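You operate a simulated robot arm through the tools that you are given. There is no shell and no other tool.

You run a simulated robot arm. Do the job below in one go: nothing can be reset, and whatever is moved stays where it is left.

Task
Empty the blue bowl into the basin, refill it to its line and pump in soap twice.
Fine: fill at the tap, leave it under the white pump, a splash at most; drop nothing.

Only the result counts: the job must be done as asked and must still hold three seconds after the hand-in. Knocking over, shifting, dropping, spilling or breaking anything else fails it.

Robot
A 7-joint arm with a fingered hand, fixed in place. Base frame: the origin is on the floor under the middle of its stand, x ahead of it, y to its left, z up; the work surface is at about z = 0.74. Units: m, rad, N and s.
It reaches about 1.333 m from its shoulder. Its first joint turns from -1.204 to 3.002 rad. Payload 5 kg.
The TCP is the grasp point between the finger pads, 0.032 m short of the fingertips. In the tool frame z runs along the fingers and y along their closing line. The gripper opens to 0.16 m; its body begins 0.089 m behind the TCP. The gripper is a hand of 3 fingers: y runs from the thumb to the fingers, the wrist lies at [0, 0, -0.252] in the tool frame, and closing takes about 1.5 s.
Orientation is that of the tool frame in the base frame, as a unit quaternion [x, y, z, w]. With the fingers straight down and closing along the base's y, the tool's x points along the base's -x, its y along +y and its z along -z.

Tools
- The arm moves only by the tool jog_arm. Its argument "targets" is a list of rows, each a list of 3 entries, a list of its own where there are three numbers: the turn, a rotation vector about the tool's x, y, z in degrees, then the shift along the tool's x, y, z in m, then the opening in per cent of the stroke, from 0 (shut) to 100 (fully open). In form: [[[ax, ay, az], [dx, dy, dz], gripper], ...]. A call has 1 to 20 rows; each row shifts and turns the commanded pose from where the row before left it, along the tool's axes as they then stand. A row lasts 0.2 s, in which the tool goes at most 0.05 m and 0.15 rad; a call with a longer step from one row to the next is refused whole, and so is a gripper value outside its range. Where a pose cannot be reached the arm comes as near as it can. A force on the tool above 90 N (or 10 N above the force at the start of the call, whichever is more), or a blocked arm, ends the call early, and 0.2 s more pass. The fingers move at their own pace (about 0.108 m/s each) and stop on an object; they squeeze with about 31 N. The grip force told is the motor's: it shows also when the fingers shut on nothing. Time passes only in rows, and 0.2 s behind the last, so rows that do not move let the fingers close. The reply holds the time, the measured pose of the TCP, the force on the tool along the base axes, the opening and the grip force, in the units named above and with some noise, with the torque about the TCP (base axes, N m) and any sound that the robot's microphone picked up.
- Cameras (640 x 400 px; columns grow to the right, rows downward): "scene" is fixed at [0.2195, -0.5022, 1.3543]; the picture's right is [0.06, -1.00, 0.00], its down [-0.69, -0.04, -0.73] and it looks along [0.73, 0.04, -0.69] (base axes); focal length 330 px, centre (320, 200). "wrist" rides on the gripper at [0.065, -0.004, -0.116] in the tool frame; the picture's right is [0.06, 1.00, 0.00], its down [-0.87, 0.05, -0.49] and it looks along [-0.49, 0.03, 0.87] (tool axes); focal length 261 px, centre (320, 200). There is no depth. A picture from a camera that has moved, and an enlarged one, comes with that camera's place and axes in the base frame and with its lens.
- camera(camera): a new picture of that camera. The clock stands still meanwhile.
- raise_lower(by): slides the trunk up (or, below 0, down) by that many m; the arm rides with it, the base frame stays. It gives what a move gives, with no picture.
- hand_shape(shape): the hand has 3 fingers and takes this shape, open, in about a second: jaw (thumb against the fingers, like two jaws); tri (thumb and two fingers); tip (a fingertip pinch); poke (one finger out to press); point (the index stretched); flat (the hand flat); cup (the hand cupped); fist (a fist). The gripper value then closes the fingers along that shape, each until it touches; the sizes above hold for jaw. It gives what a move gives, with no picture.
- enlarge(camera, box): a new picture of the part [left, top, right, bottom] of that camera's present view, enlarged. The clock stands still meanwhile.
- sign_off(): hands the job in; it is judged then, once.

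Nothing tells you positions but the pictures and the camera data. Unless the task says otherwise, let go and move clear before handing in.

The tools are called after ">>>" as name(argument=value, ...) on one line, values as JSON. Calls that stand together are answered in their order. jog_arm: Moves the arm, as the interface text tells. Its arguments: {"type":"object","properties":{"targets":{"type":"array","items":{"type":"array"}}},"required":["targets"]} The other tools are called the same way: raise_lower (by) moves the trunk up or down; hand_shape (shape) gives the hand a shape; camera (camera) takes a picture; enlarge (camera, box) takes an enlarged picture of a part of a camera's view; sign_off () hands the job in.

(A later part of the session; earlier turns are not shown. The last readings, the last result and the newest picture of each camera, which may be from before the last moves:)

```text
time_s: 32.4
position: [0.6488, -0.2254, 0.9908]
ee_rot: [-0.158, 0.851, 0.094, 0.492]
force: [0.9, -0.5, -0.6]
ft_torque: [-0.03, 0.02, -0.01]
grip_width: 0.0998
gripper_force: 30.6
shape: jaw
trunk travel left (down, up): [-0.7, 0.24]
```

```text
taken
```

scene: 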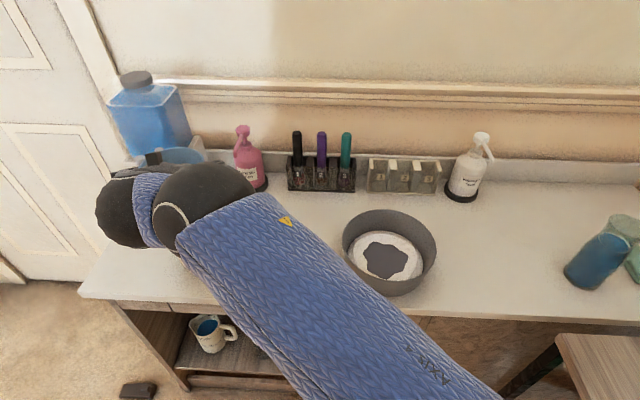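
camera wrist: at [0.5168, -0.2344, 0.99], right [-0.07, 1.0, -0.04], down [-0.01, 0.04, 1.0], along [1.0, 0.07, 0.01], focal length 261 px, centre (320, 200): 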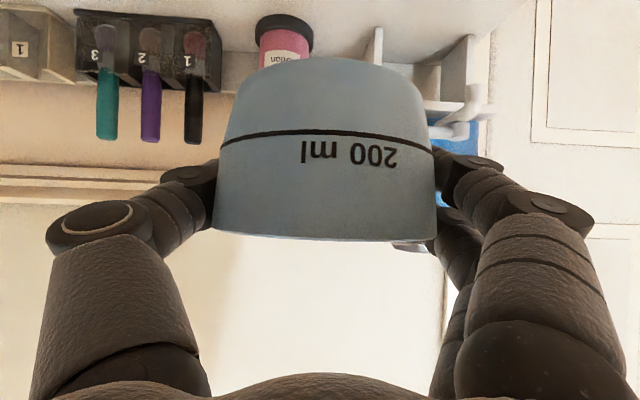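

Yawing by 21° was reached cleanly. I'll move the bowl to in front of the tap, at about (0.67, -0.066, 0.95).

>>> jog_arm(targets=[[[0, 0, 0], [-0.0006, 0.0281, 0.0174], 0], [[0, 0, 0], [-0.0006, 0.0281, 0.0174], 0], [[0, 0, 0], [-0.0006, 0.0281, 0.0174], 0], [[0, 0, 0], [-0.0006, 0.0281, 0.0174], 0], [[0, 0, 0], [-0.0006, 0.0281, 0.0174], 0]])

>>> camera(camera="scene")

>>> camera(camera="wrist")

```text
time_s: 33.6
position: [0.6721, -0.0662, 0.9519]
ee_rot: [-0.156, 0.851, 0.091, 0.493]
force: [-0.1, 0.3, -0.7]
ft_torque: [-0.03, 0.01, 0.0]
grip_width: 0.0999
gripper_force: 30.6
shape: jaw
trunk travel left (down, up): [-0.7, 0.24]
```

```text
taken
```

scene: 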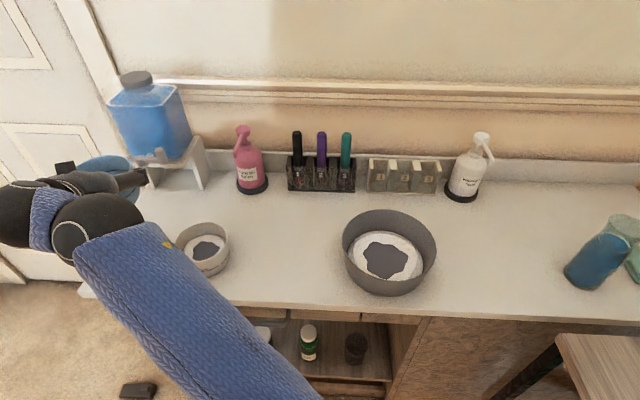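

```text
taken
camera wrist: at [0.5496, -0.1181, 0.9541], right [-0.39, 0.92, -0.05], down [-0.01, 0.05, 1.0], along [0.92, 0.39, -0.01], focal length 261 px, centre (320, 200)
```

wrist: 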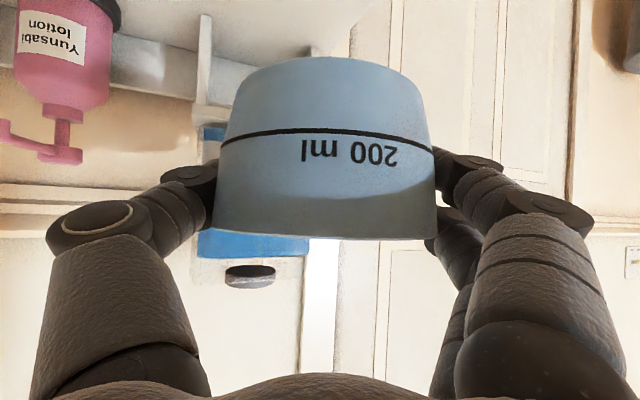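

The bowl is in front of the tap at (0.672, -0.066, 0.952), clear of everything. I'll lower it to just below spout height.

>>> jog_arm(targets=[[[0, 0, 0], [0.0212, 0, 0.0122], 0], [[0, 0, 0], [0.0212, 0, 0.0122], 0], [[0, 0, 0], [0.0212, 0, 0.0122], 0], [[0, 0, 0], [0.0212, 0, 0.0122], 0], [[0, 0, 0], [0.0212, 0, 0.0122], 0]])

>>> camera(camera="scene")

>>> enlarge(camera="scene", box=[60, 130, 260, 290])

>>> camera(camera="wrist")

```text
time_s: 34.8
position: [0.6714, -0.0689, 0.8278]
ee_rot: [-0.158, 0.851, 0.094, 0.492]
force: [-1.3, 0.5, -0.6]
ft_torque: [-0.03, 0.0, -0.04]
grip_width: 0.1
gripper_force: 30.9
shape: jaw
trunk travel left (down, up): [-0.7, 0.24]
```

```text
taken
```

scene: 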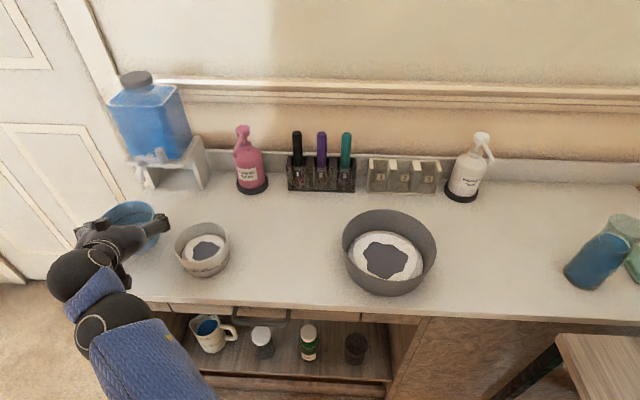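

```text
2.50 times, centred on (160, 210) of scene
camera zoom: at [0.2195, -0.5022, 1.3543], right [0.06, -1.0, 0.0], down [-0.69, -0.04, -0.73], along [0.73, 0.04, -0.69], focal length 825 px, centre (720, 175)
```

zoom: 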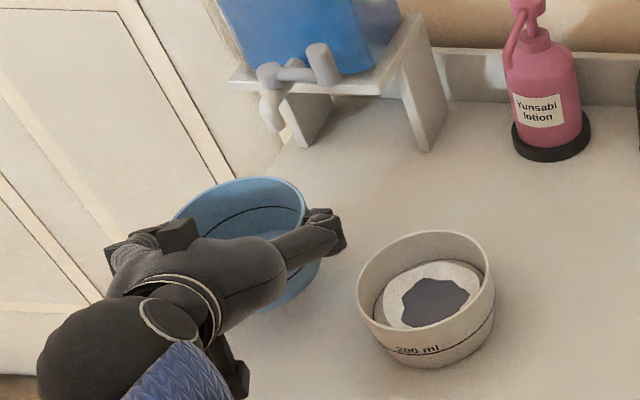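

```text
taken
camera wrist: at [0.5486, -0.1191, 0.8299], right [-0.39, 0.92, -0.05], down [-0.01, 0.05, 1.0], along [0.92, 0.39, -0.01], focal length 261 px, centre (320, 200)
```

wrist: 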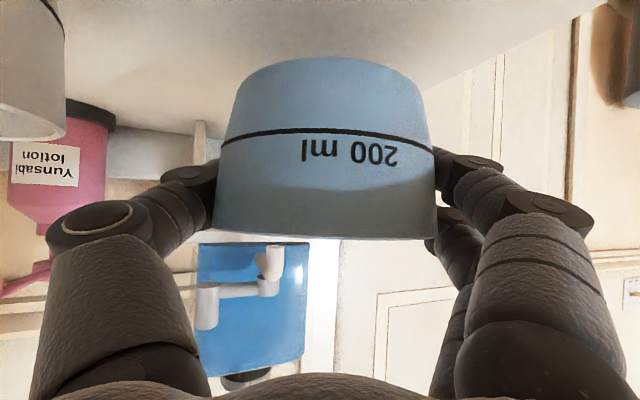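

The spout outlet is confirmed at about (0.766, -0.067, 0.870), about 2.5 cm above the bowl's rim height. I'll slide the bowl in under it.

>>> jog_arm(targets=[[[0, 0, 0], [-0.0111, -0.0081, 0.0193], 0], [[0, 0, 0], [-0.0111, -0.0081, 0.0193], 0], [[0, 0, 0], [-0.0111, -0.0081, 0.0193], 0]])

>>> enlarge(camera="scene", box=[60, 130, 260, 290])

>>> camera(camera="wrist")

```text
time_s: 35.6
position: [0.7454, -0.0657, 0.8296]
ee_rot: [-0.157, 0.851, 0.093, 0.492]
force: [-1.0, 0.2, -1.3]
ft_torque: [0.01, -0.03, -0.02]
grip_width: 0.0998
gripper_force: 31.1
shape: jaw
trunk travel left (down, up): [-0.7, 0.24]
```

```text
2.50 times, centred on (160, 210) of scene
camera zoom: at [0.2195, -0.5022, 1.3543], right [0.06, -1.0, 0.0], down [-0.69, -0.04, -0.73], along [0.73, 0.04, -0.69], focal length 825 px, centre (720, 175)
```

zoom: 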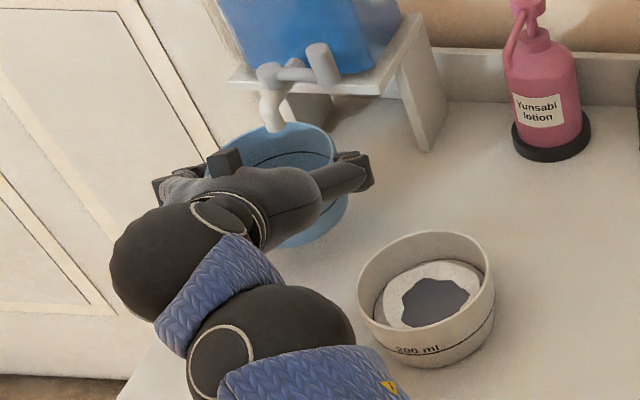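

```text
taken
camera wrist: at [0.6214, -0.1168, 0.8325], right [-0.39, 0.92, -0.05], down [-0.01, 0.05, 1.0], along [0.92, 0.39, -0.01], focal length 261 px, centre (320, 200)
```

wrist: 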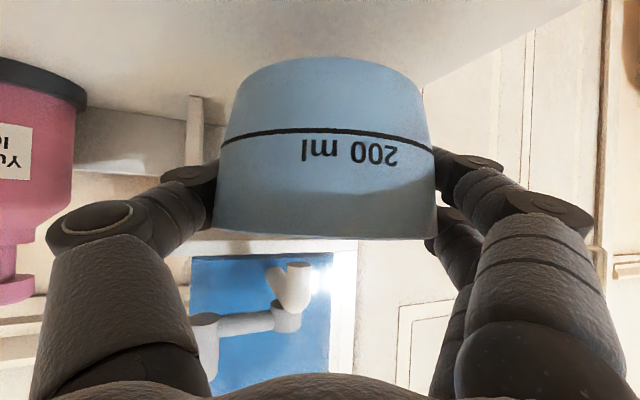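

The spout sits over the far part of the bowl now. I'll go 2 cm further so it's centred, then lower the bowl toward the counter.

>>> jog_arm(targets=[[[0, 0, 0], [-0.0048, -0.0042, 0.0082], 0], [[0, 0, 0], [-0.0047, -0.0041, 0.0081], 0], [[0, 0, 0], [0.00867, 0, 0.00498], 0], [[0, 0, 0], [0.00867, 0, 0.00498], 0], [[0, 0, 0], [0.00867, 0, 0.00498], 0]])

>>> camera(camera="wrist")

>>> enlarge(camera="scene", box=[80, 120, 240, 240])

```text
time_s: 36.8
position: [0.7656, -0.0674, 0.8]
ee_rot: [-0.157, 0.851, 0.093, 0.492]
force: [0.4, 0.2, -1.7]
ft_torque: [0.0, -0.01, -0.01]
grip_width: 0.1
gripper_force: 30.8
shape: jaw
trunk travel left (down, up): [-0.7, 0.24]
```

```text
taken
camera wrist: at [0.6419, -0.1189, 0.8016], right [-0.39, 0.92, -0.05], down [-0.01, 0.05, 1.0], along [0.92, 0.39, -0.01], focal length 261 px, centre (320, 200)
```

wrist: 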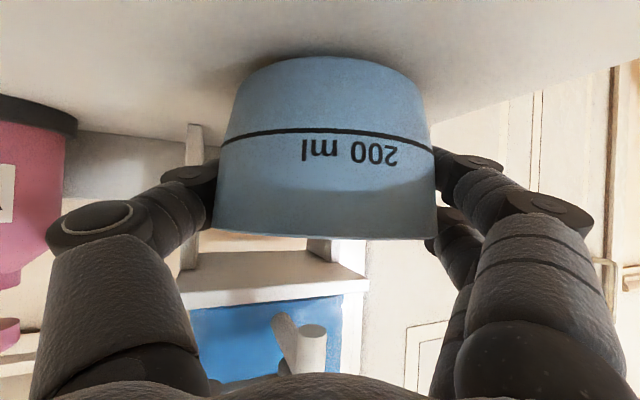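

```text
3.33 times, centred on (160, 180) of scene
camera zoom: at [0.2195, -0.5022, 1.3543], right [0.06, -1.0, 0.0], down [-0.69, -0.04, -0.73], along [0.73, 0.04, -0.69], focal length 1100 px, centre (853, 267)
```

zoom: 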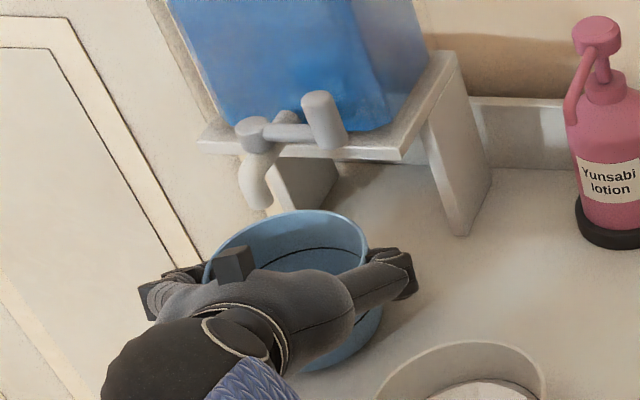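

The outlet is centred over the bowl. I'll lower the last few millimetres gently onto the counter.

>>> jog_arm(targets=[[[0, 0, 0], [0.00173, 0, 0.001], 0], [[0, 0, 0], [0.00173, 0, 0.001], 0], [[0, 0, 0], [0.00087, 0, 0.0005], 0], [[0, 0, 0], [0.00087, 0, 0.0005], 0]])

```text
time_s: 37.8
position: [0.7646, -0.0672, 0.7937]
ee_rot: [-0.157, 0.851, 0.093, 0.493]
force: [1.4, -0.1, 3.0]
ft_torque: [-0.02, 0.08, -0.03]
grip_width: 0.0995
gripper_force: 31.2
shape: jaw
trunk travel left (down, up): [-0.7, 0.24]
```

The bowl touches the counter (force +3 N). I'll release it gently.

>>> jog_arm(targets=[[[0, 0, 0], [0, 0, 0], 64], [[0, 0, 0], [0, 0, 0], 67], [[0, 0, 0], [0, 0, 0], 70], [[0, 0, 0], [0, 0, 0], 74], [[0, 0, 0], [0, 0, 0], 78], [[0, 0, 0], [0, 0, 0], 82]])

>>> camera(camera="wrist")

>>> enlarge(camera="scene", box=[80, 120, 240, 240])

```text
time_s: 39.2
position: [0.7634, -0.0667, 0.7945]
ee_rot: [-0.156, 0.851, 0.092, 0.492]
force: [-0.6, -0.5, -0.4]
ft_torque: [0.01, -0.02, 0.0]
grip_width: 0.1309
gripper_force: 0.0
shape: jaw
trunk travel left (down, up): [-0.7, 0.24]
```

```text
taken
camera wrist: at [0.6412, -0.1182, 0.7956], right [-0.39, 0.92, -0.05], down [-0.01, 0.05, 1.0], along [0.92, 0.39, -0.01], focal length 261 px, centre (320, 200)
```

wrist: 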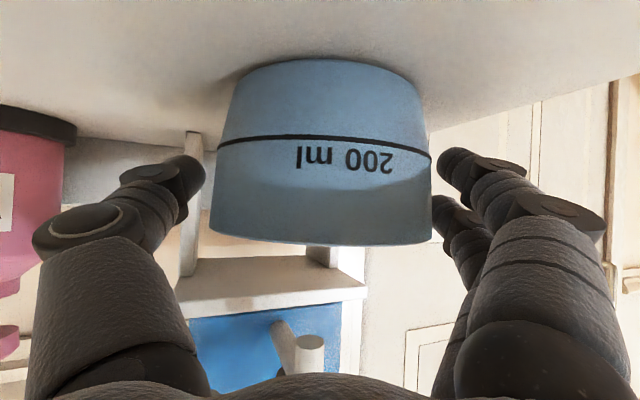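

```text
3.33 times, centred on (160, 180) of scene
camera zoom: at [0.2195, -0.5022, 1.3543], right [0.06, -1.0, 0.0], down [-0.69, -0.04, -0.73], along [0.73, 0.04, -0.69], focal length 1100 px, centre (853, 267)
```

zoom: 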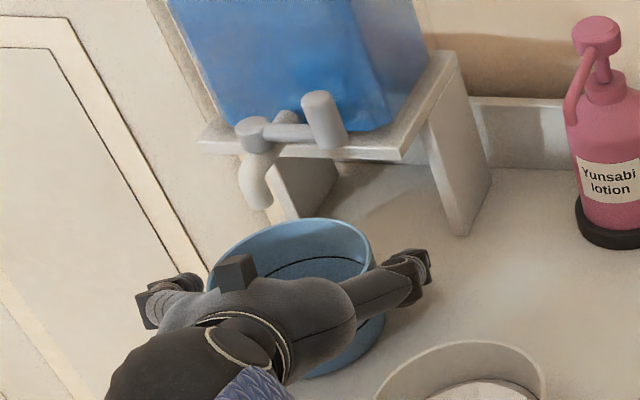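

The bowl is released and standing under the spout. I'll back the hand away along its own axis and look at the tap again from close up.

>>> jog_arm(targets=[[[0, 0, 0], [0, 0, -0.015], 82], [[0, 0, 0], [0, 0, -0.03], 82], [[0, 0, 0], [0, 0, -0.03], 82], [[0, 0, 0], [0, 0, -0.03], 82], [[0, 0, 0], [0, 0, -0.03], 82]])

>>> camera(camera="wrist")

>>> camera(camera="scene")

>>> enlarge(camera="scene", box=[100, 120, 220, 240])

```text
time_s: 40.4
position: [0.6549, -0.1098, 0.8607]
ee_rot: [-0.158, 0.851, 0.094, 0.492]
force: [0.2, 0.3, -0.1]
ft_torque: [0.01, 0.0, 0.02]
grip_width: 0.131
gripper_force: 0.1
shape: jaw
trunk travel left (down, up): [-0.7, 0.24]
```

```text
taken
camera wrist: at [0.5319, -0.1611, 0.8637], right [-0.39, 0.92, -0.05], down [-0.01, 0.05, 1.0], along [0.92, 0.39, -0.01], focal length 261 px, centre (320, 200)
```

wrist: 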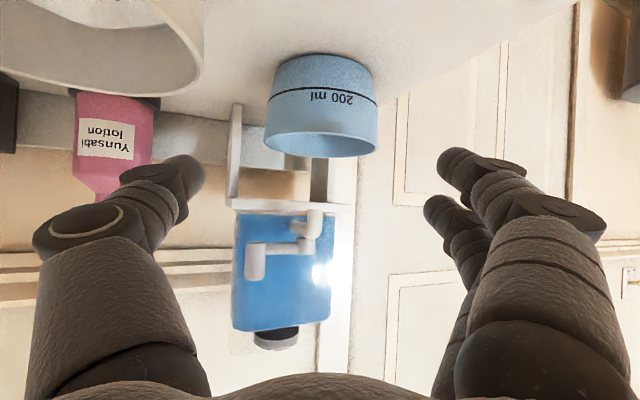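

```text
taken
```

scene: 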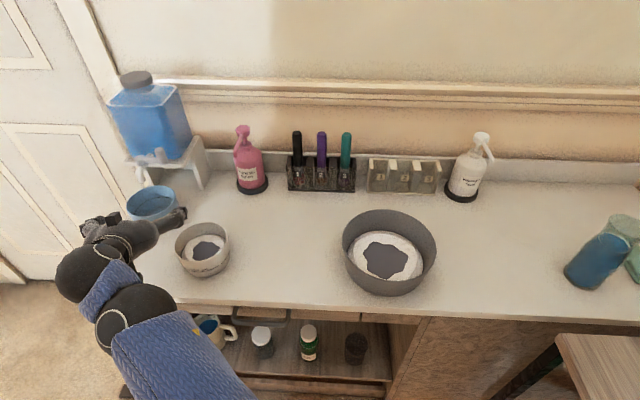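

```text
3.33 times, centred on (160, 180) of scene
camera zoom: at [0.2195, -0.5022, 1.3543], right [0.06, -1.0, 0.0], down [-0.69, -0.04, -0.73], along [0.73, 0.04, -0.69], focal length 1100 px, centre (853, 267)
```

zoom: 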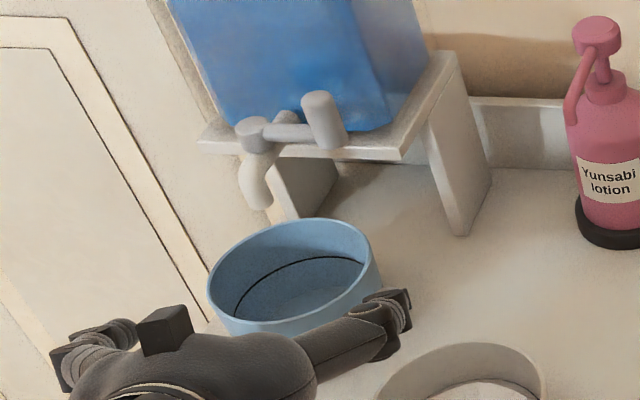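

The bowl's centre is about (0.760, -0.070), right under the outlet. I'll zoom the wrist view on the tap from this low front-right angle.

>>> enlarge(camera="wrist", box=[225, 190, 345, 290])

```text
4.00 times, centred on (285, 240) of wrist
camera zoom: at [0.5319, -0.1611, 0.8637], right [-0.39, 0.92, -0.05], down [-0.01, 0.05, 1.0], along [0.92, 0.39, -0.01], focal length 1043 px, centre (460, 40)
```

zoom: 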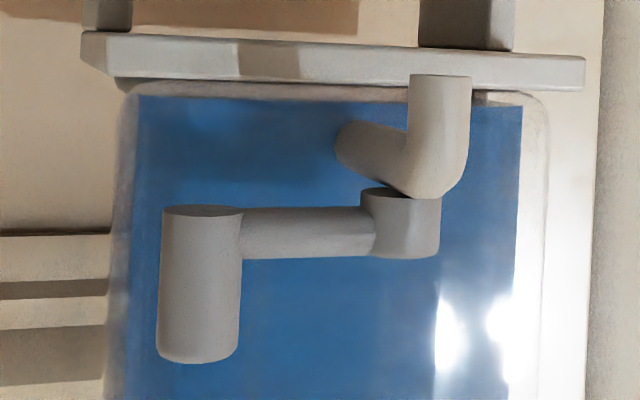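

The picture now clearly shows the tap: a pipe bending down as spout, with a cap on top carrying a side arm and an upright peg (z 0.90 to 0.94), so it turns about a vertical axis. I'll raise the hand and pitch it steeply down to take the peg from above.

>>> jog_arm(targets=[[[0, 0, 0], [-0.0347, 0, -0.0199], 60], [[0, 0, 0], [-0.0347, 0, -0.0199], 60], [[0, 0, 0], [-0.0347, 0, -0.0199], 60], [[0, 7.5, 0], [0, 0, 0], 40], [[0, 7.5, 0], [0, 0, 0], 40], [[0, 7.5, 0], [0, 0, 0], 40], [[0, 7.5, 0], [0, 0, 0], 32], [[0, 7.5, 0], [0, 0, 0], 32], [[0, 7.5, 0], [0, 0, 0], 32]])

>>> camera(camera="scene")

>>> camera(camera="wrist")

```text
time_s: 42.6
position: [0.6171, -0.1091, 0.9216]
ee_rot: [-0.179, 0.98, 0.034, 0.078]
force: [-1.1, -0.5, 0.4]
ft_torque: [-0.01, -0.04, 0.04]
grip_width: 0.0516
gripper_force: 0.0
shape: jaw
trunk travel left (down, up): [-0.7, 0.24]
stopped in row 9: the arm was blocked; the commanded pose is now the measured one
```

```text
taken
```

scene: 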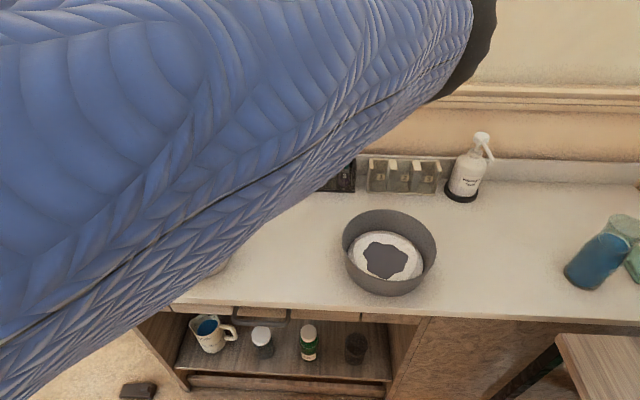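

```text
taken
camera wrist: at [0.5419, -0.1465, 1.0256], right [-0.41, 0.91, 0.03], down [0.72, 0.3, 0.63], along [0.56, 0.28, -0.78], focal length 261 px, centre (320, 200)
```

wrist: 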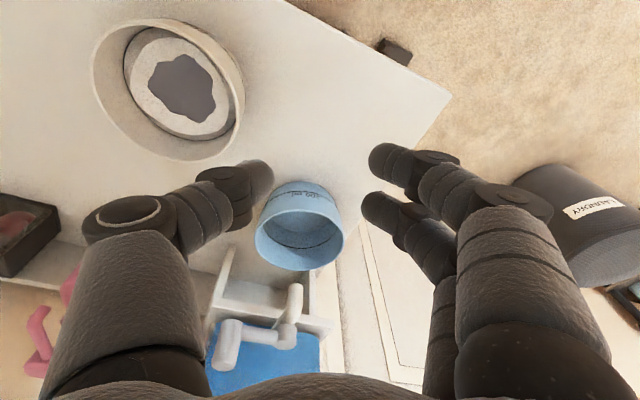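

The hand stopped early at (0.617, -0.109, 0.922): the arm had folded its elbow up high and was blocked, apparently not by anything on the counter. I'll move up and forward a little, which should unfold the elbow.

>>> jog_arm(targets=[[[0, 0, 0], [-0.0187, -0.0052, -0.0173], 32], [[0, 0, 0], [-0.0187, -0.0052, -0.0173], 32], [[0, 0, 0], [-0.0187, -0.0052, -0.0173], 32]])

>>> camera(camera="scene")

>>> camera(camera="wrist")

```text
time_s: 43.4
position: [0.6691, -0.1073, 0.9821]
ee_rot: [-0.178, 0.98, 0.035, 0.078]
force: [-0.9, -0.9, 0.6]
ft_torque: [-0.01, 0.0, 0.0]
grip_width: 0.0514
gripper_force: 0.0
shape: jaw
trunk travel left (down, up): [-0.7, 0.24]
```

```text
taken
```

scene: 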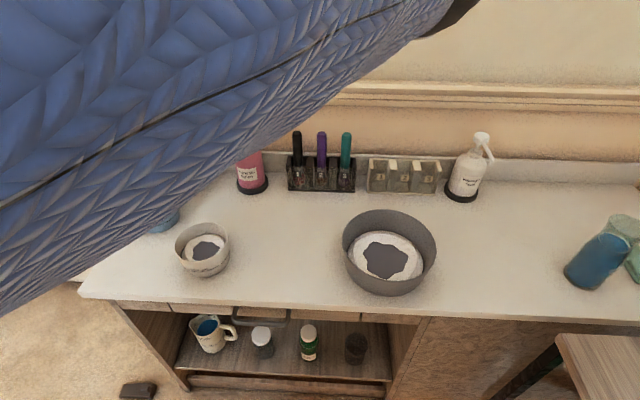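

```text
taken
camera wrist: at [0.5928, -0.1446, 1.0861], right [-0.41, 0.91, 0.03], down [0.72, 0.3, 0.63], along [0.56, 0.28, -0.78], focal length 261 px, centre (320, 200)
```

wrist: 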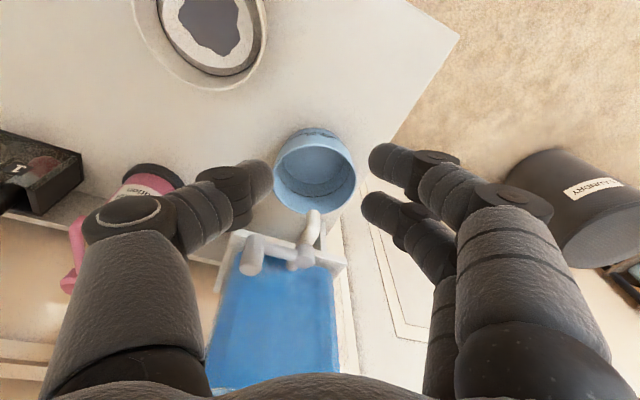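

That freed it. Now I'll yaw the hand by about 24° more so its closing line lies along the peg's swing, at this safe spot.

>>> jog_arm(targets=[[[-1.32, 0.31, -7.88], [0, 0, 0], 32], [[-1.32, 0.31, -7.88], [0, 0, 0], 32], [[-1.32, 0.31, -7.88], [0, 0, 0], 32], [[0, 0, 0], [0, 0, -0.03], 32]])

>>> camera(camera="wrist")

>>> camera(camera="scene")

```text
time_s: 44.4
position: [0.6639, -0.1129, 1.0147]
ee_rot: [-0.379, 0.921, 0.05, 0.069]
force: [-0.1, 0.5, -0.1]
ft_torque: [0.01, -0.05, -0.01]
grip_width: 0.0516
gripper_force: 0.1
shape: jaw
trunk travel left (down, up): [-0.7, 0.24]
```

```text
taken
camera wrist: at [0.6108, -0.1777, 1.1181], right [-0.75, 0.66, 0.03], down [0.53, 0.57, 0.63], along [0.4, 0.49, -0.78], focal length 261 px, centre (320, 200)
```

wrist: 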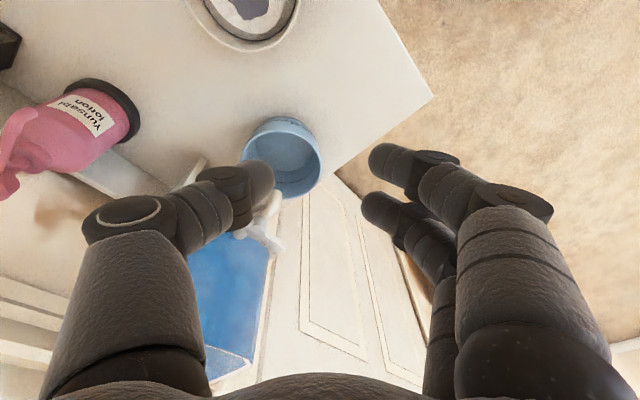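

```text
taken
```

scene: 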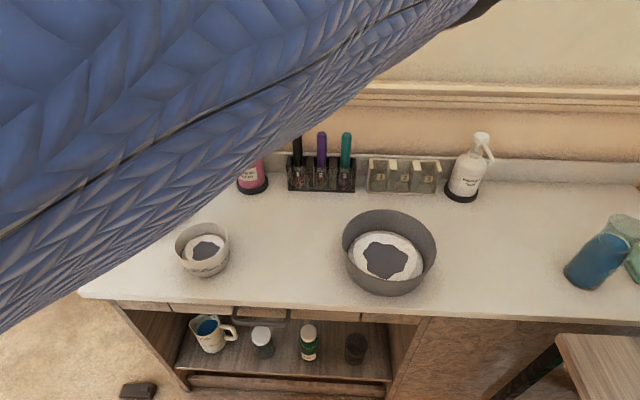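

Orientation is right (closing line about 45° between -x and +y). I'll move above the peg at (0.79, -0.121), still 4 cm over it.

>>> jog_arm(targets=[[[0, 0, 0], [-0.0207, -0.0236, 0.0025], 36], [[0, 0, 0], [-0.0207, -0.0236, 0.0025], 36], [[0, 0, 0], [-0.0207, -0.0236, 0.0025], 36], [[0, 0, 0], [-0.0207, -0.0236, 0.0025], 36]])

>>> camera(camera="wrist")

>>> camera(camera="scene")

```text
time_s: 45.4
position: [0.7907, -0.1222, 1.0135]
ee_rot: [-0.379, 0.922, 0.05, 0.068]
force: [-0.2, 0.5, -0.1]
ft_torque: [-0.02, -0.02, -0.01]
grip_width: 0.0573
gripper_force: 0.1
shape: jaw
trunk travel left (down, up): [-0.7, 0.24]
```

```text
taken
camera wrist: at [0.7374, -0.187, 1.1174], right [-0.75, 0.66, 0.03], down [0.53, 0.57, 0.63], along [0.4, 0.49, -0.78], focal length 261 px, centre (320, 200)
```

wrist: 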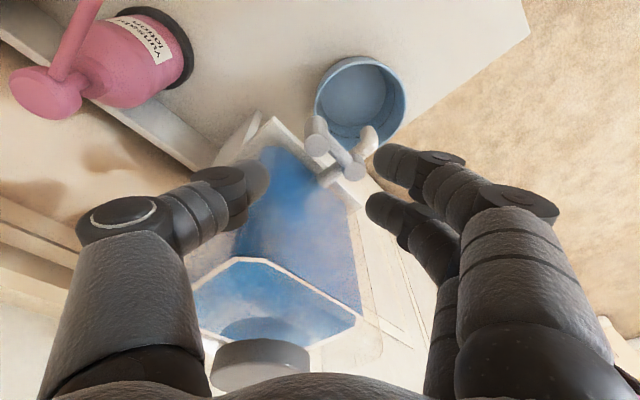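

```text
taken
```

scene: 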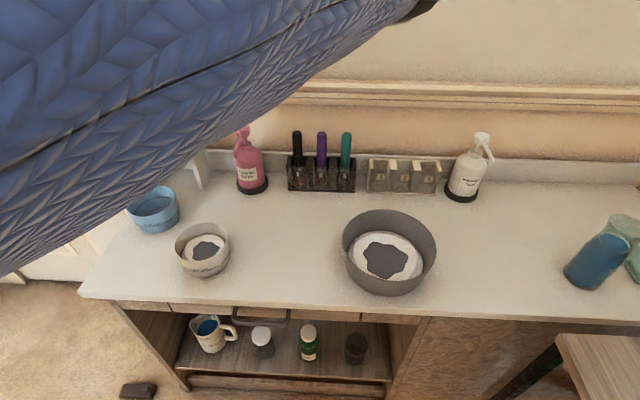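

Both cameras now see the bowl, and the peg is centred between the fingertips. I'll lower in two steps toward the peg.

>>> jog_arm(targets=[[[0, 0, 0], [0.0016, 0.001, 0.0204], 36], [[0, 0, 0], [0.0034, -0.0008, 0.0204], 36]])

>>> camera(camera="wrist")

```text
time_s: 46.0
position: [0.7897, -0.1205, 0.9732]
ee_rot: [-0.379, 0.921, 0.051, 0.069]
force: [0.0, 0.7, -0.4]
ft_torque: [0.01, 0.05, 0.0]
grip_width: 0.0572
gripper_force: 0.1
shape: jaw
trunk travel left (down, up): [-0.7, 0.24]
```

```text
taken
camera wrist: at [0.7373, -0.1853, 1.0764], right [-0.75, 0.66, 0.03], down [0.53, 0.57, 0.63], along [0.4, 0.49, -0.78], focal length 261 px, centre (320, 200)
```

wrist: 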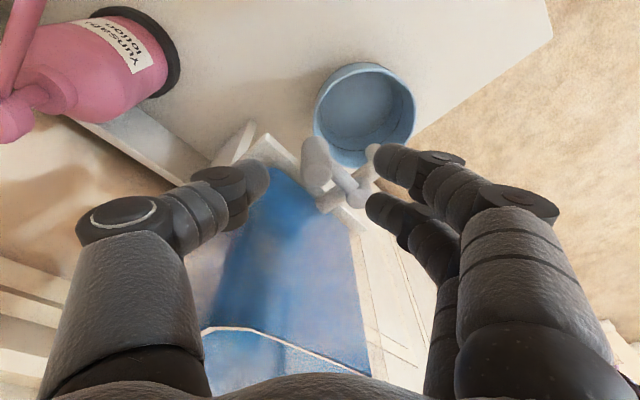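

>>> enlarge(camera="wrist", box=[230, 110, 430, 240])

```text
3.08 times, centred on (330, 175) of wrist
camera zoom: at [0.7373, -0.1853, 1.0764], right [-0.75, 0.66, 0.03], down [0.53, 0.57, 0.63], along [0.4, 0.49, -0.78], focal length 802 px, centre (289, 277)
```

zoom: 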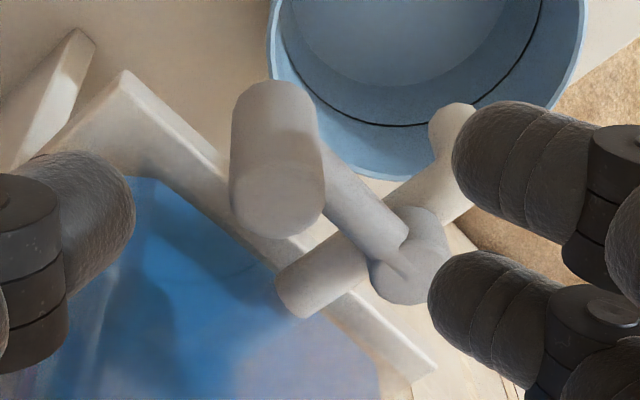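

The view is clear: the peg is centred, the lever rod runs low toward the gap between the two fingers. I'll lower 2 cm and close loosely around the peg.

>>> jog_arm(targets=[[[0, 0, 0], [0.0017, -0.0004, 0.0105], 36], [[0, 0, 0], [0.0017, -0.0004, 0.0105], 32], [[0, 0, 0], [0, 0, 0], 26], [[0, 0, 0], [0, 0, 0], 21], [[0, 0, 0], [0, 0, 0], 18]])

>>> enlarge(camera="wrist", box=[230, 110, 430, 240])

```text
time_s: 47.2
position: [0.7921, -0.1195, 0.9493]
ee_rot: [-0.378, 0.922, 0.05, 0.069]
force: [0.5, 0.1, -0.4]
ft_torque: [-0.03, 0.01, 0.03]
grip_width: 0.0295
gripper_force: 0.0
shape: jaw
trunk travel left (down, up): [-0.7, 0.24]
```

```text
3.08 times, centred on (330, 175) of wrist
camera zoom: at [0.738, -0.1847, 1.0536], right [-0.75, 0.66, 0.03], down [0.53, 0.57, 0.63], along [0.4, 0.49, -0.78], focal length 802 px, centre (289, 277)
```

zoom: 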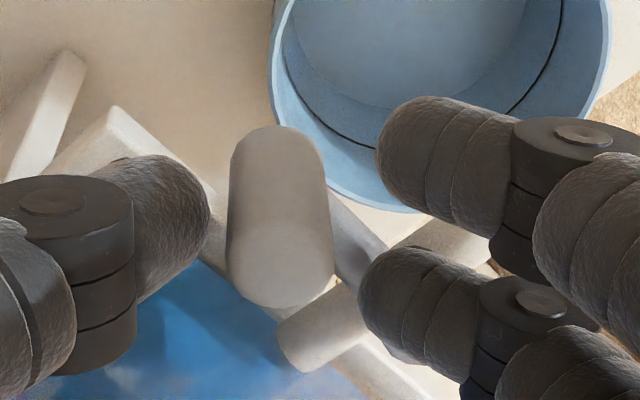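

The fingertips cage the peg with a few millimetres of play. I'll tighten slightly and swing the peg about 15° toward the front, watching force and flow.

>>> jog_arm(targets=[[[0, 0, 0], [0, 0, 0], 15], [[0, 0, 0], [0.003, 0.0032, -0.0004], 15], [[0, 0, 0], [0.0027, 0.0035, -0.0003], 15], [[0, 0, 0], [0.0024, 0.0037, -0.0003], 15]])

>>> camera(camera="wrist")

>>> enlarge(camera="wrist", box=[230, 110, 430, 240])

```text
time_s: 48.2
position: [0.7786, -0.1198, 0.9475]
ee_rot: [-0.379, 0.922, 0.05, 0.069]
force: [0.5, -1.3, 0.2]
ft_torque: [-0.03, 0.0, -0.01]
grip_width: 0.0247
gripper_force: 0.1
shape: jaw
trunk travel left (down, up): [-0.7, 0.24]
```

```text
taken
camera wrist: at [0.7251, -0.1837, 1.0529], right [-0.75, 0.66, 0.03], down [0.53, 0.57, 0.63], along [0.4, 0.49, -0.78], focal length 261 px, centre (320, 200)
```

wrist: 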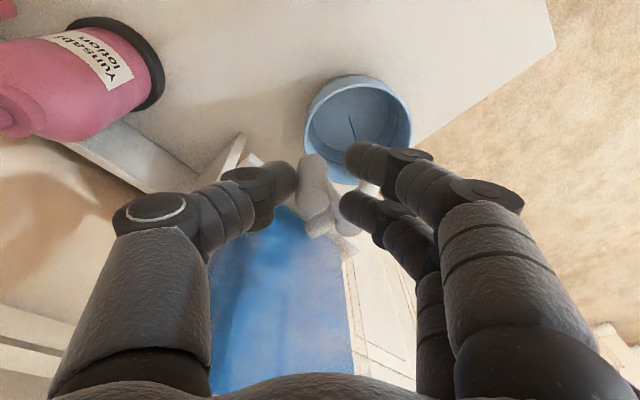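

```text
3.08 times, centred on (330, 175) of wrist
camera zoom: at [0.7251, -0.1837, 1.0529], right [-0.75, 0.66, 0.03], down [0.53, 0.57, 0.63], along [0.4, 0.49, -0.78], focal length 802 px, centre (289, 277)
```

zoom: 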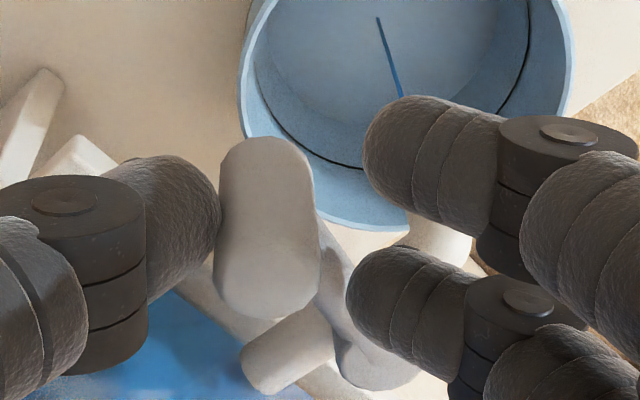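

It works: the lever turned and a thin stream of water falls into the middle of the bowl. I'll let it run a second at this small opening to gauge the rate.

>>> jog_arm(targets=[[[0, 0, 0], [0, 0, 0], 15], [[0, 0, 0], [0, 0, 0], 15], [[0, 0, 0], [0, 0, 0], 15], [[0, 0, 0], [0, 0, 0], 15], [[0, 0, 0], [0, 0, 0], 15]])

>>> enlarge(camera="wrist", box=[280, 60, 440, 190])

>>> enlarge(camera="scene", box=[115, 170, 195, 250])

```text
time_s: 49.4
position: [0.7787, -0.1197, 0.9485]
ee_rot: [-0.378, 0.922, 0.051, 0.069]
force: [0.1, -0.3, 0.5]
ft_torque: [0.02, 0.0, 0.01]
grip_width: 0.0243
gripper_force: 0.0
shape: jaw
trunk travel left (down, up): [-0.7, 0.24]
```

```text
3.08 times, centred on (360, 125) of wrist
camera zoom: at [0.7253, -0.1837, 1.0529], right [-0.75, 0.66, 0.03], down [0.53, 0.57, 0.63], along [0.4, 0.49, -0.78], focal length 802 px, centre (197, 431)
```

zoom: 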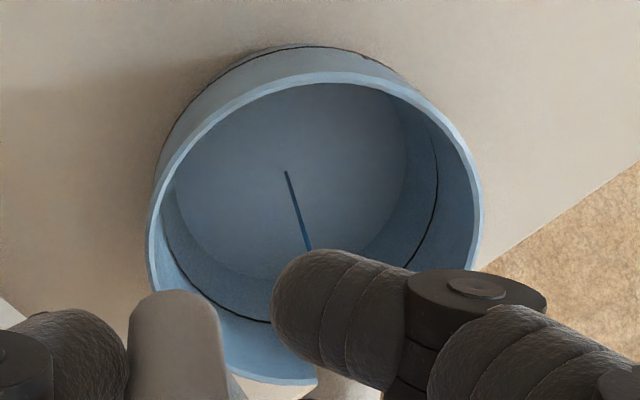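

```text
5.00 times, centred on (155, 210) of scene
camera zoom: at [0.2195, -0.5022, 1.3543], right [0.06, -1.0, 0.0], down [-0.69, -0.04, -0.73], along [0.73, 0.04, -0.69], focal length 1651 px, centre (1145, 150)
```

zoom: 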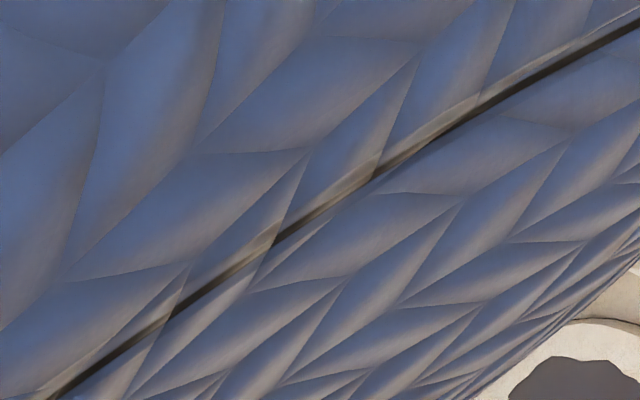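

The flow is gentle and lands in the middle; the inner line is clearly visible. I'll open to about 30° and watch.

>>> jog_arm(targets=[[[0, 0, 0], [0.002, 0.0039, -0.0002], 15], [[0, 0, 0], [0.0017, 0.0041, -0.0001], 15], [[0, 0, 0], [0.0013, 0.0041, -0.0001], 15], [[0, 0, 0], [0, 0, 0], 15], [[0, 0, 0], [0, 0, 0], 15]])

>>> enlarge(camera="wrist", box=[270, 60, 430, 190])

```text
time_s: 50.6
position: [0.7666, -0.1126, 0.9484]
ee_rot: [-0.379, 0.921, 0.051, 0.068]
force: [-0.5, -0.8, 0.0]
ft_torque: [-0.01, -0.01, 0.02]
grip_width: 0.0243
gripper_force: 0.0
shape: jaw
trunk travel left (down, up): [-0.7, 0.24]
```

```text
3.08 times, centred on (350, 125) of wrist
camera zoom: at [0.7134, -0.1774, 1.0529], right [-0.75, 0.66, 0.03], down [0.53, 0.57, 0.63], along [0.4, 0.49, -0.78], focal length 802 px, centre (228, 431)
```

zoom: 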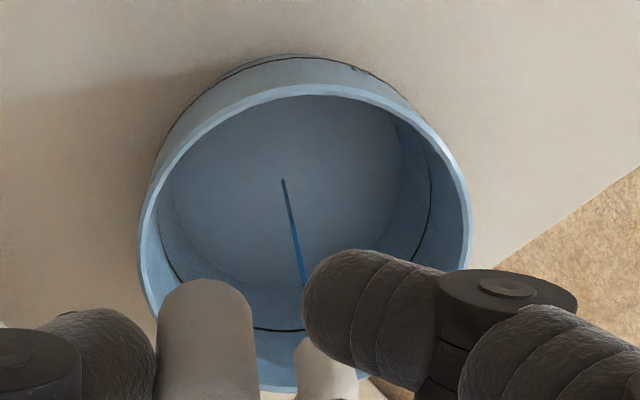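

The stream is somewhat thicker. I'll let it run two seconds to see how fast the level rises.

>>> jog_arm(targets=[[[0, 0, 0], [0, 0, 0], 15], [[0, 0, 0], [0, 0, 0], 15], [[0, 0, 0], [0, 0, 0], 15], [[0, 0, 0], [0, 0, 0], 15], [[0, 0, 0], [0, 0, 0], 15], [[0, 0, 0], [0, 0, 0], 15], [[0, 0, 0], [0, 0, 0], 15], [[0, 0, 0], [0, 0, 0], 15], [[0, 0, 0], [0, 0, 0], 15], [[0, 0, 0], [0, 0, 0], 15]])

>>> enlarge(camera="wrist", box=[270, 60, 430, 190])

```text
time_s: 52.8
position: [0.7681, -0.1134, 0.9485]
ee_rot: [-0.378, 0.922, 0.05, 0.068]
force: [-0.8, -0.9, -0.2]
ft_torque: [-0.01, -0.02, 0.05]
grip_width: 0.0244
gripper_force: 0.0
shape: jaw
trunk travel left (down, up): [-0.7, 0.24]
```

```text
3.08 times, centred on (350, 125) of wrist
camera zoom: at [0.7134, -0.1776, 1.0529], right [-0.75, 0.66, 0.03], down [0.53, 0.57, 0.63], along [0.4, 0.49, -0.78], focal length 802 px, centre (228, 431)
```

zoom: 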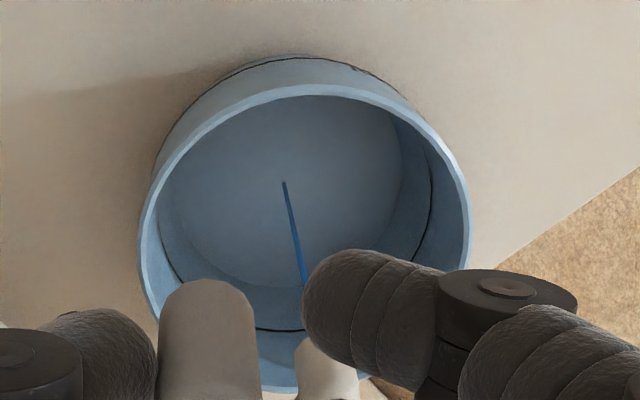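

The level is rising slowly. I'll open to about 50° for more flow and check again.

>>> jog_arm(targets=[[[0, 0, 0], [0.0009, 0.0043, 0], 15], [[0, 0, 0], [0.0006, 0.0044, 0.0001], 15], [[0, 0, 0], [0.0002, 0.0044, 0.0001], 15], [[0, 0, 0], [-0.0002, 0.0044, 0.0002], 15], [[0, 0, 0], [0, 0, 0], 15], [[0, 0, 0], [0, 0, 0], 15], [[0, 0, 0], [0, 0, 0], 15]])

>>> camera(camera="wrist")

>>> enlarge(camera="wrist", box=[260, 60, 420, 190])

```text
time_s: 54.4
position: [0.7522, -0.1014, 0.9482]
ee_rot: [-0.377, 0.922, 0.051, 0.069]
force: [0.8, -0.3, 0.2]
ft_torque: [-0.02, -0.01, -0.01]
grip_width: 0.0245
gripper_force: 0.0
shape: jaw
trunk travel left (down, up): [-0.7, 0.24]
```

```text
taken
camera wrist: at [0.6995, -0.1664, 1.0532], right [-0.75, 0.66, 0.03], down [0.53, 0.57, 0.63], along [0.4, 0.49, -0.78], focal length 261 px, centre (320, 200)
```

wrist: 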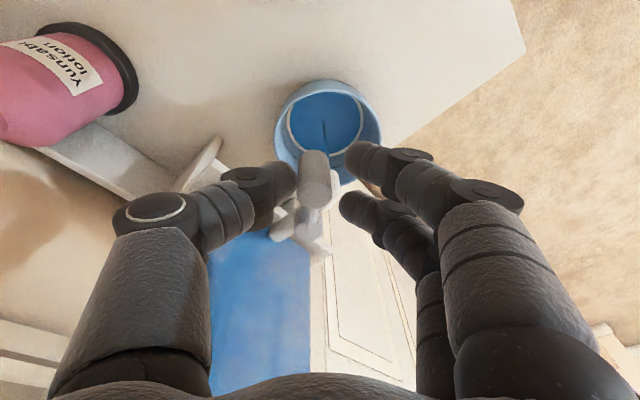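

```text
3.08 times, centred on (340, 125) of wrist
camera zoom: at [0.6995, -0.1664, 1.0532], right [-0.75, 0.66, 0.03], down [0.53, 0.57, 0.63], along [0.4, 0.49, -0.78], focal length 802 px, centre (258, 431)
```

zoom: 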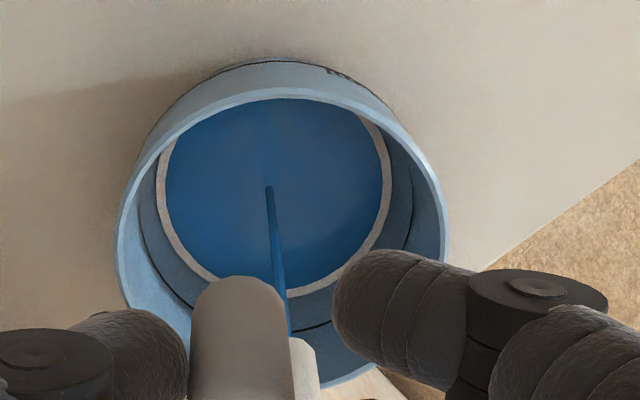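

The water is now easy to see as a blue disc, still well below the inner line (roughly a third full). I'll continue at this opening for a short while.

>>> jog_arm(targets=[[[0, 0, 0], [0, 0, 0], 15], [[0, 0, 0], [0, 0, 0], 15], [[0, 0, 0], [0, 0, 0], 15], [[0, 0, 0], [0, 0, 0], 15]])

>>> enlarge(camera="wrist", box=[260, 60, 420, 190])

```text
time_s: 55.4
position: [0.7532, -0.1009, 0.9492]
ee_rot: [-0.378, 0.922, 0.05, 0.069]
force: [0.4, -0.6, -0.1]
ft_torque: [-0.03, -0.05, 0.04]
grip_width: 0.0243
gripper_force: 0.0
shape: jaw
trunk travel left (down, up): [-0.7, 0.24]
```

```text
3.08 times, centred on (340, 125) of wrist
camera zoom: at [0.6995, -0.1664, 1.0532], right [-0.75, 0.66, 0.03], down [0.53, 0.57, 0.63], along [0.4, 0.49, -0.78], focal length 802 px, centre (258, 431)
```

zoom: 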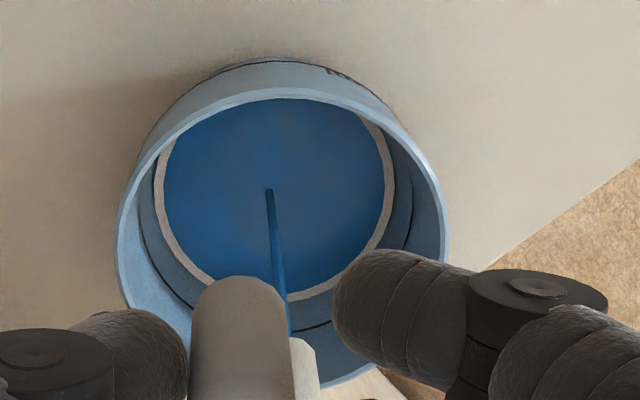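

The level rises about 4 mm per second. I'll let it run on for another 1.8 s and check.

>>> jog_arm(targets=[[[0, 0, 0], [0, 0, 0], 15], [[0, 0, 0], [0, 0, 0], 15], [[0, 0, 0], [0, 0, 0], 15], [[0, 0, 0], [0, 0, 0], 15], [[0, 0, 0], [0, 0, 0], 15], [[0, 0, 0], [0, 0, 0], 15], [[0, 0, 0], [0, 0, 0], 15], [[0, 0, 0], [0, 0, 0], 15]])

>>> enlarge(camera="wrist", box=[260, 60, 420, 190])

```text
time_s: 57.2
position: [0.7537, -0.1012, 0.9497]
ee_rot: [-0.378, 0.922, 0.051, 0.069]
force: [-0.2, -1.0, 0.2]
ft_torque: [-0.01, 0.0, -0.02]
grip_width: 0.0242
gripper_force: 0.0
shape: jaw
trunk travel left (down, up): [-0.7, 0.24]
```

```text
3.08 times, centred on (340, 125) of wrist
camera zoom: at [0.6995, -0.1664, 1.0532], right [-0.75, 0.66, 0.03], down [0.53, 0.57, 0.63], along [0.4, 0.49, -0.78], focal length 802 px, centre (258, 431)
```

zoom: 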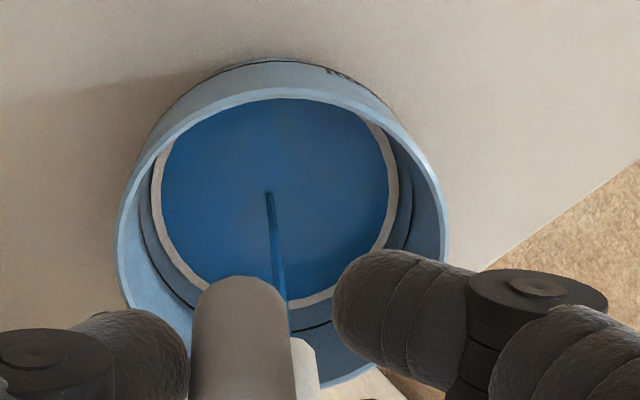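

The water nears the line but is still below it. I'll run another 2 s, then zoom closer on the line.

>>> jog_arm(targets=[[[0, 0, 0], [0, 0, 0], 15], [[0, 0, 0], [0, 0, 0], 15], [[0, 0, 0], [0, 0, 0], 15], [[0, 0, 0], [0, 0, 0], 15], [[0, 0, 0], [0, 0, 0], 15], [[0, 0, 0], [0, 0, 0], 15], [[0, 0, 0], [0, 0, 0], 15], [[0, 0, 0], [0, 0, 0], 15], [[0, 0, 0], [0, 0, 0], 15]])

>>> enlarge(camera="wrist", box=[260, 60, 420, 190])

>>> enlarge(camera="wrist", box=[285, 115, 355, 180])

```text
time_s: 59.2
position: [0.7532, -0.1006, 0.9492]
ee_rot: [-0.378, 0.922, 0.051, 0.069]
force: [0.7, 0.0, 0.1]
ft_torque: [-0.02, -0.02, 0.02]
grip_width: 0.0242
gripper_force: 0.0
shape: jaw
trunk travel left (down, up): [-0.7, 0.24]
```

```text
3.08 times, centred on (340, 125) of wrist
camera zoom: at [0.6995, -0.1664, 1.0532], right [-0.75, 0.66, 0.03], down [0.53, 0.57, 0.63], along [0.4, 0.49, -0.78], focal length 802 px, centre (258, 431)
```

zoom: 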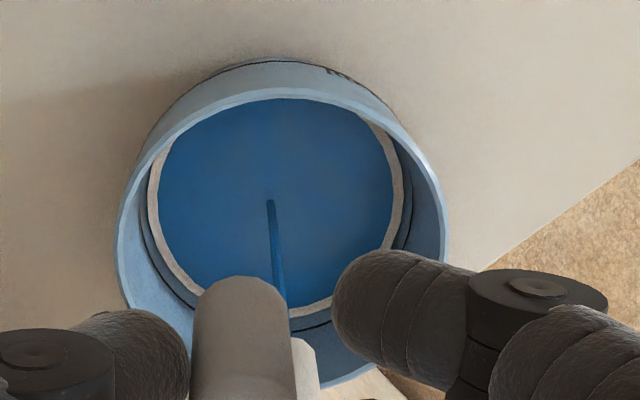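

```text
6.15 times, centred on (320, 148) of wrist
camera zoom: at [0.6995, -0.1664, 1.0532], right [-0.75, 0.66, 0.03], down [0.53, 0.57, 0.63], along [0.4, 0.49, -0.78], focal length 1604 px, centre (320, 523)
```

zoom: 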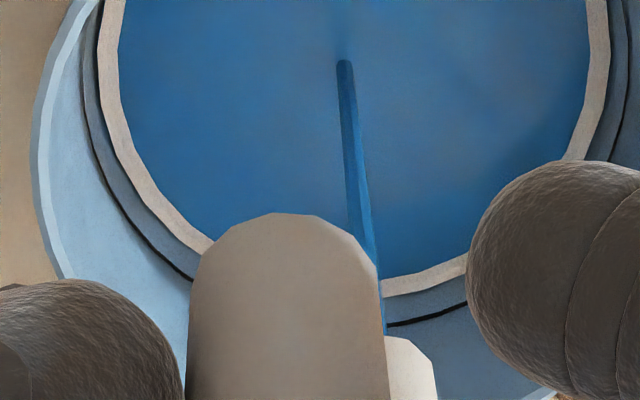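

The gap between water edge and line is now small (about 25 px in this zoom). I'll advance in short steps.

>>> jog_arm(targets=[[[0, 0, 0], [0, 0, 0], 15], [[0, 0, 0], [0, 0, 0], 15], [[0, 0, 0], [0, 0, 0], 15]])

>>> enlarge(camera="wrist", box=[285, 115, 355, 180])

```text
time_s: 60.0
position: [0.7524, -0.1012, 0.9498]
ee_rot: [-0.377, 0.922, 0.05, 0.069]
force: [0.4, 0.3, -0.5]
ft_torque: [-0.03, -0.03, -0.01]
grip_width: 0.0241
gripper_force: 0.1
shape: jaw
trunk travel left (down, up): [-0.7, 0.24]
```

```text
6.15 times, centred on (320, 148) of wrist
camera zoom: at [0.6995, -0.1664, 1.0532], right [-0.75, 0.66, 0.03], down [0.53, 0.57, 0.63], along [0.4, 0.49, -0.78], focal length 1604 px, centre (320, 523)
```

zoom: 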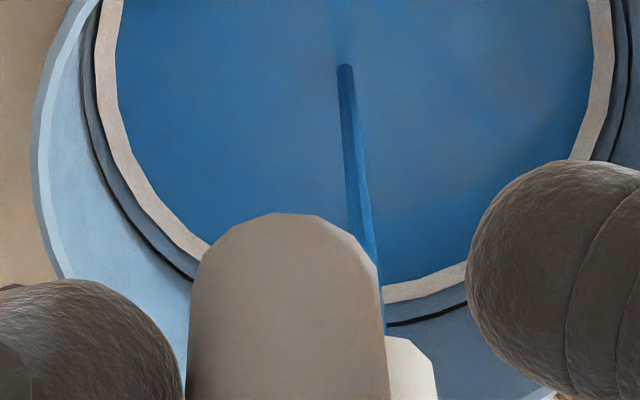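

About 20 px remain, at about 6 px per second. I'll run 1.4 s more.

>>> jog_arm(targets=[[[0, 0, 0], [0, 0, 0], 15], [[0, 0, 0], [0, 0, 0], 15], [[0, 0, 0], [0, 0, 0], 15], [[0, 0, 0], [0, 0, 0], 15], [[0, 0, 0], [0, 0, 0], 15], [[0, 0, 0], [0, 0, 0], 15]])

>>> enlarge(camera="wrist", box=[285, 115, 355, 180])

>>> enlarge(camera="wrist", box=[320, 145, 345, 170])

```text
time_s: 61.4
position: [0.7532, -0.1004, 0.9488]
ee_rot: [-0.379, 0.922, 0.05, 0.068]
force: [0.5, -0.8, -0.2]
ft_torque: [0.02, -0.02, 0.0]
grip_width: 0.0246
gripper_force: 0.1
shape: jaw
trunk travel left (down, up): [-0.7, 0.24]
```

```text
6.15 times, centred on (320, 148) of wrist
camera zoom: at [0.6995, -0.1664, 1.0532], right [-0.75, 0.66, 0.03], down [0.53, 0.57, 0.63], along [0.4, 0.49, -0.78], focal length 1604 px, centre (320, 523)
```

zoom: 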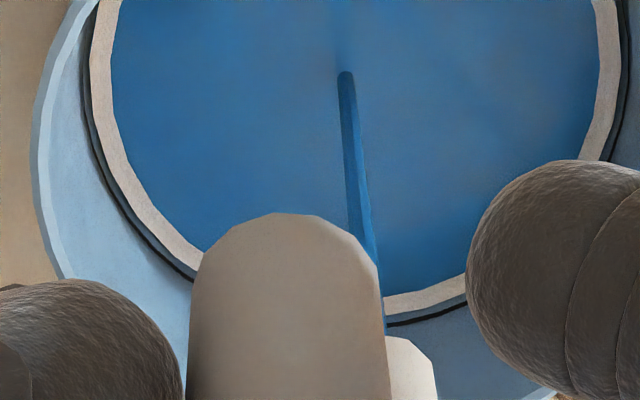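

```text
16.00 times, centred on (332, 158) of wrist
camera zoom: at [0.6995, -0.1664, 1.0532], right [-0.75, 0.66, 0.03], down [0.53, 0.57, 0.63], along [0.4, 0.49, -0.78], focal length 4170 px, centre (120, 880)
```

zoom: 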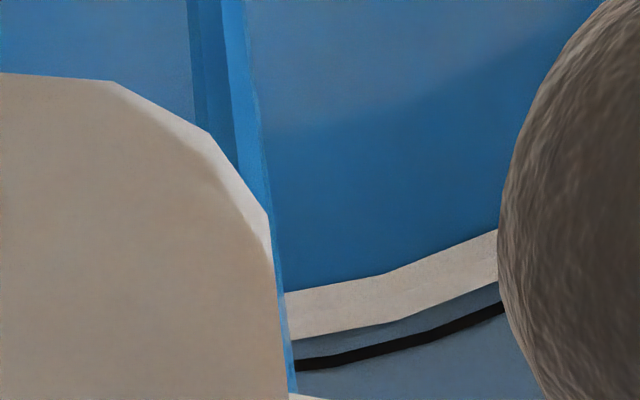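

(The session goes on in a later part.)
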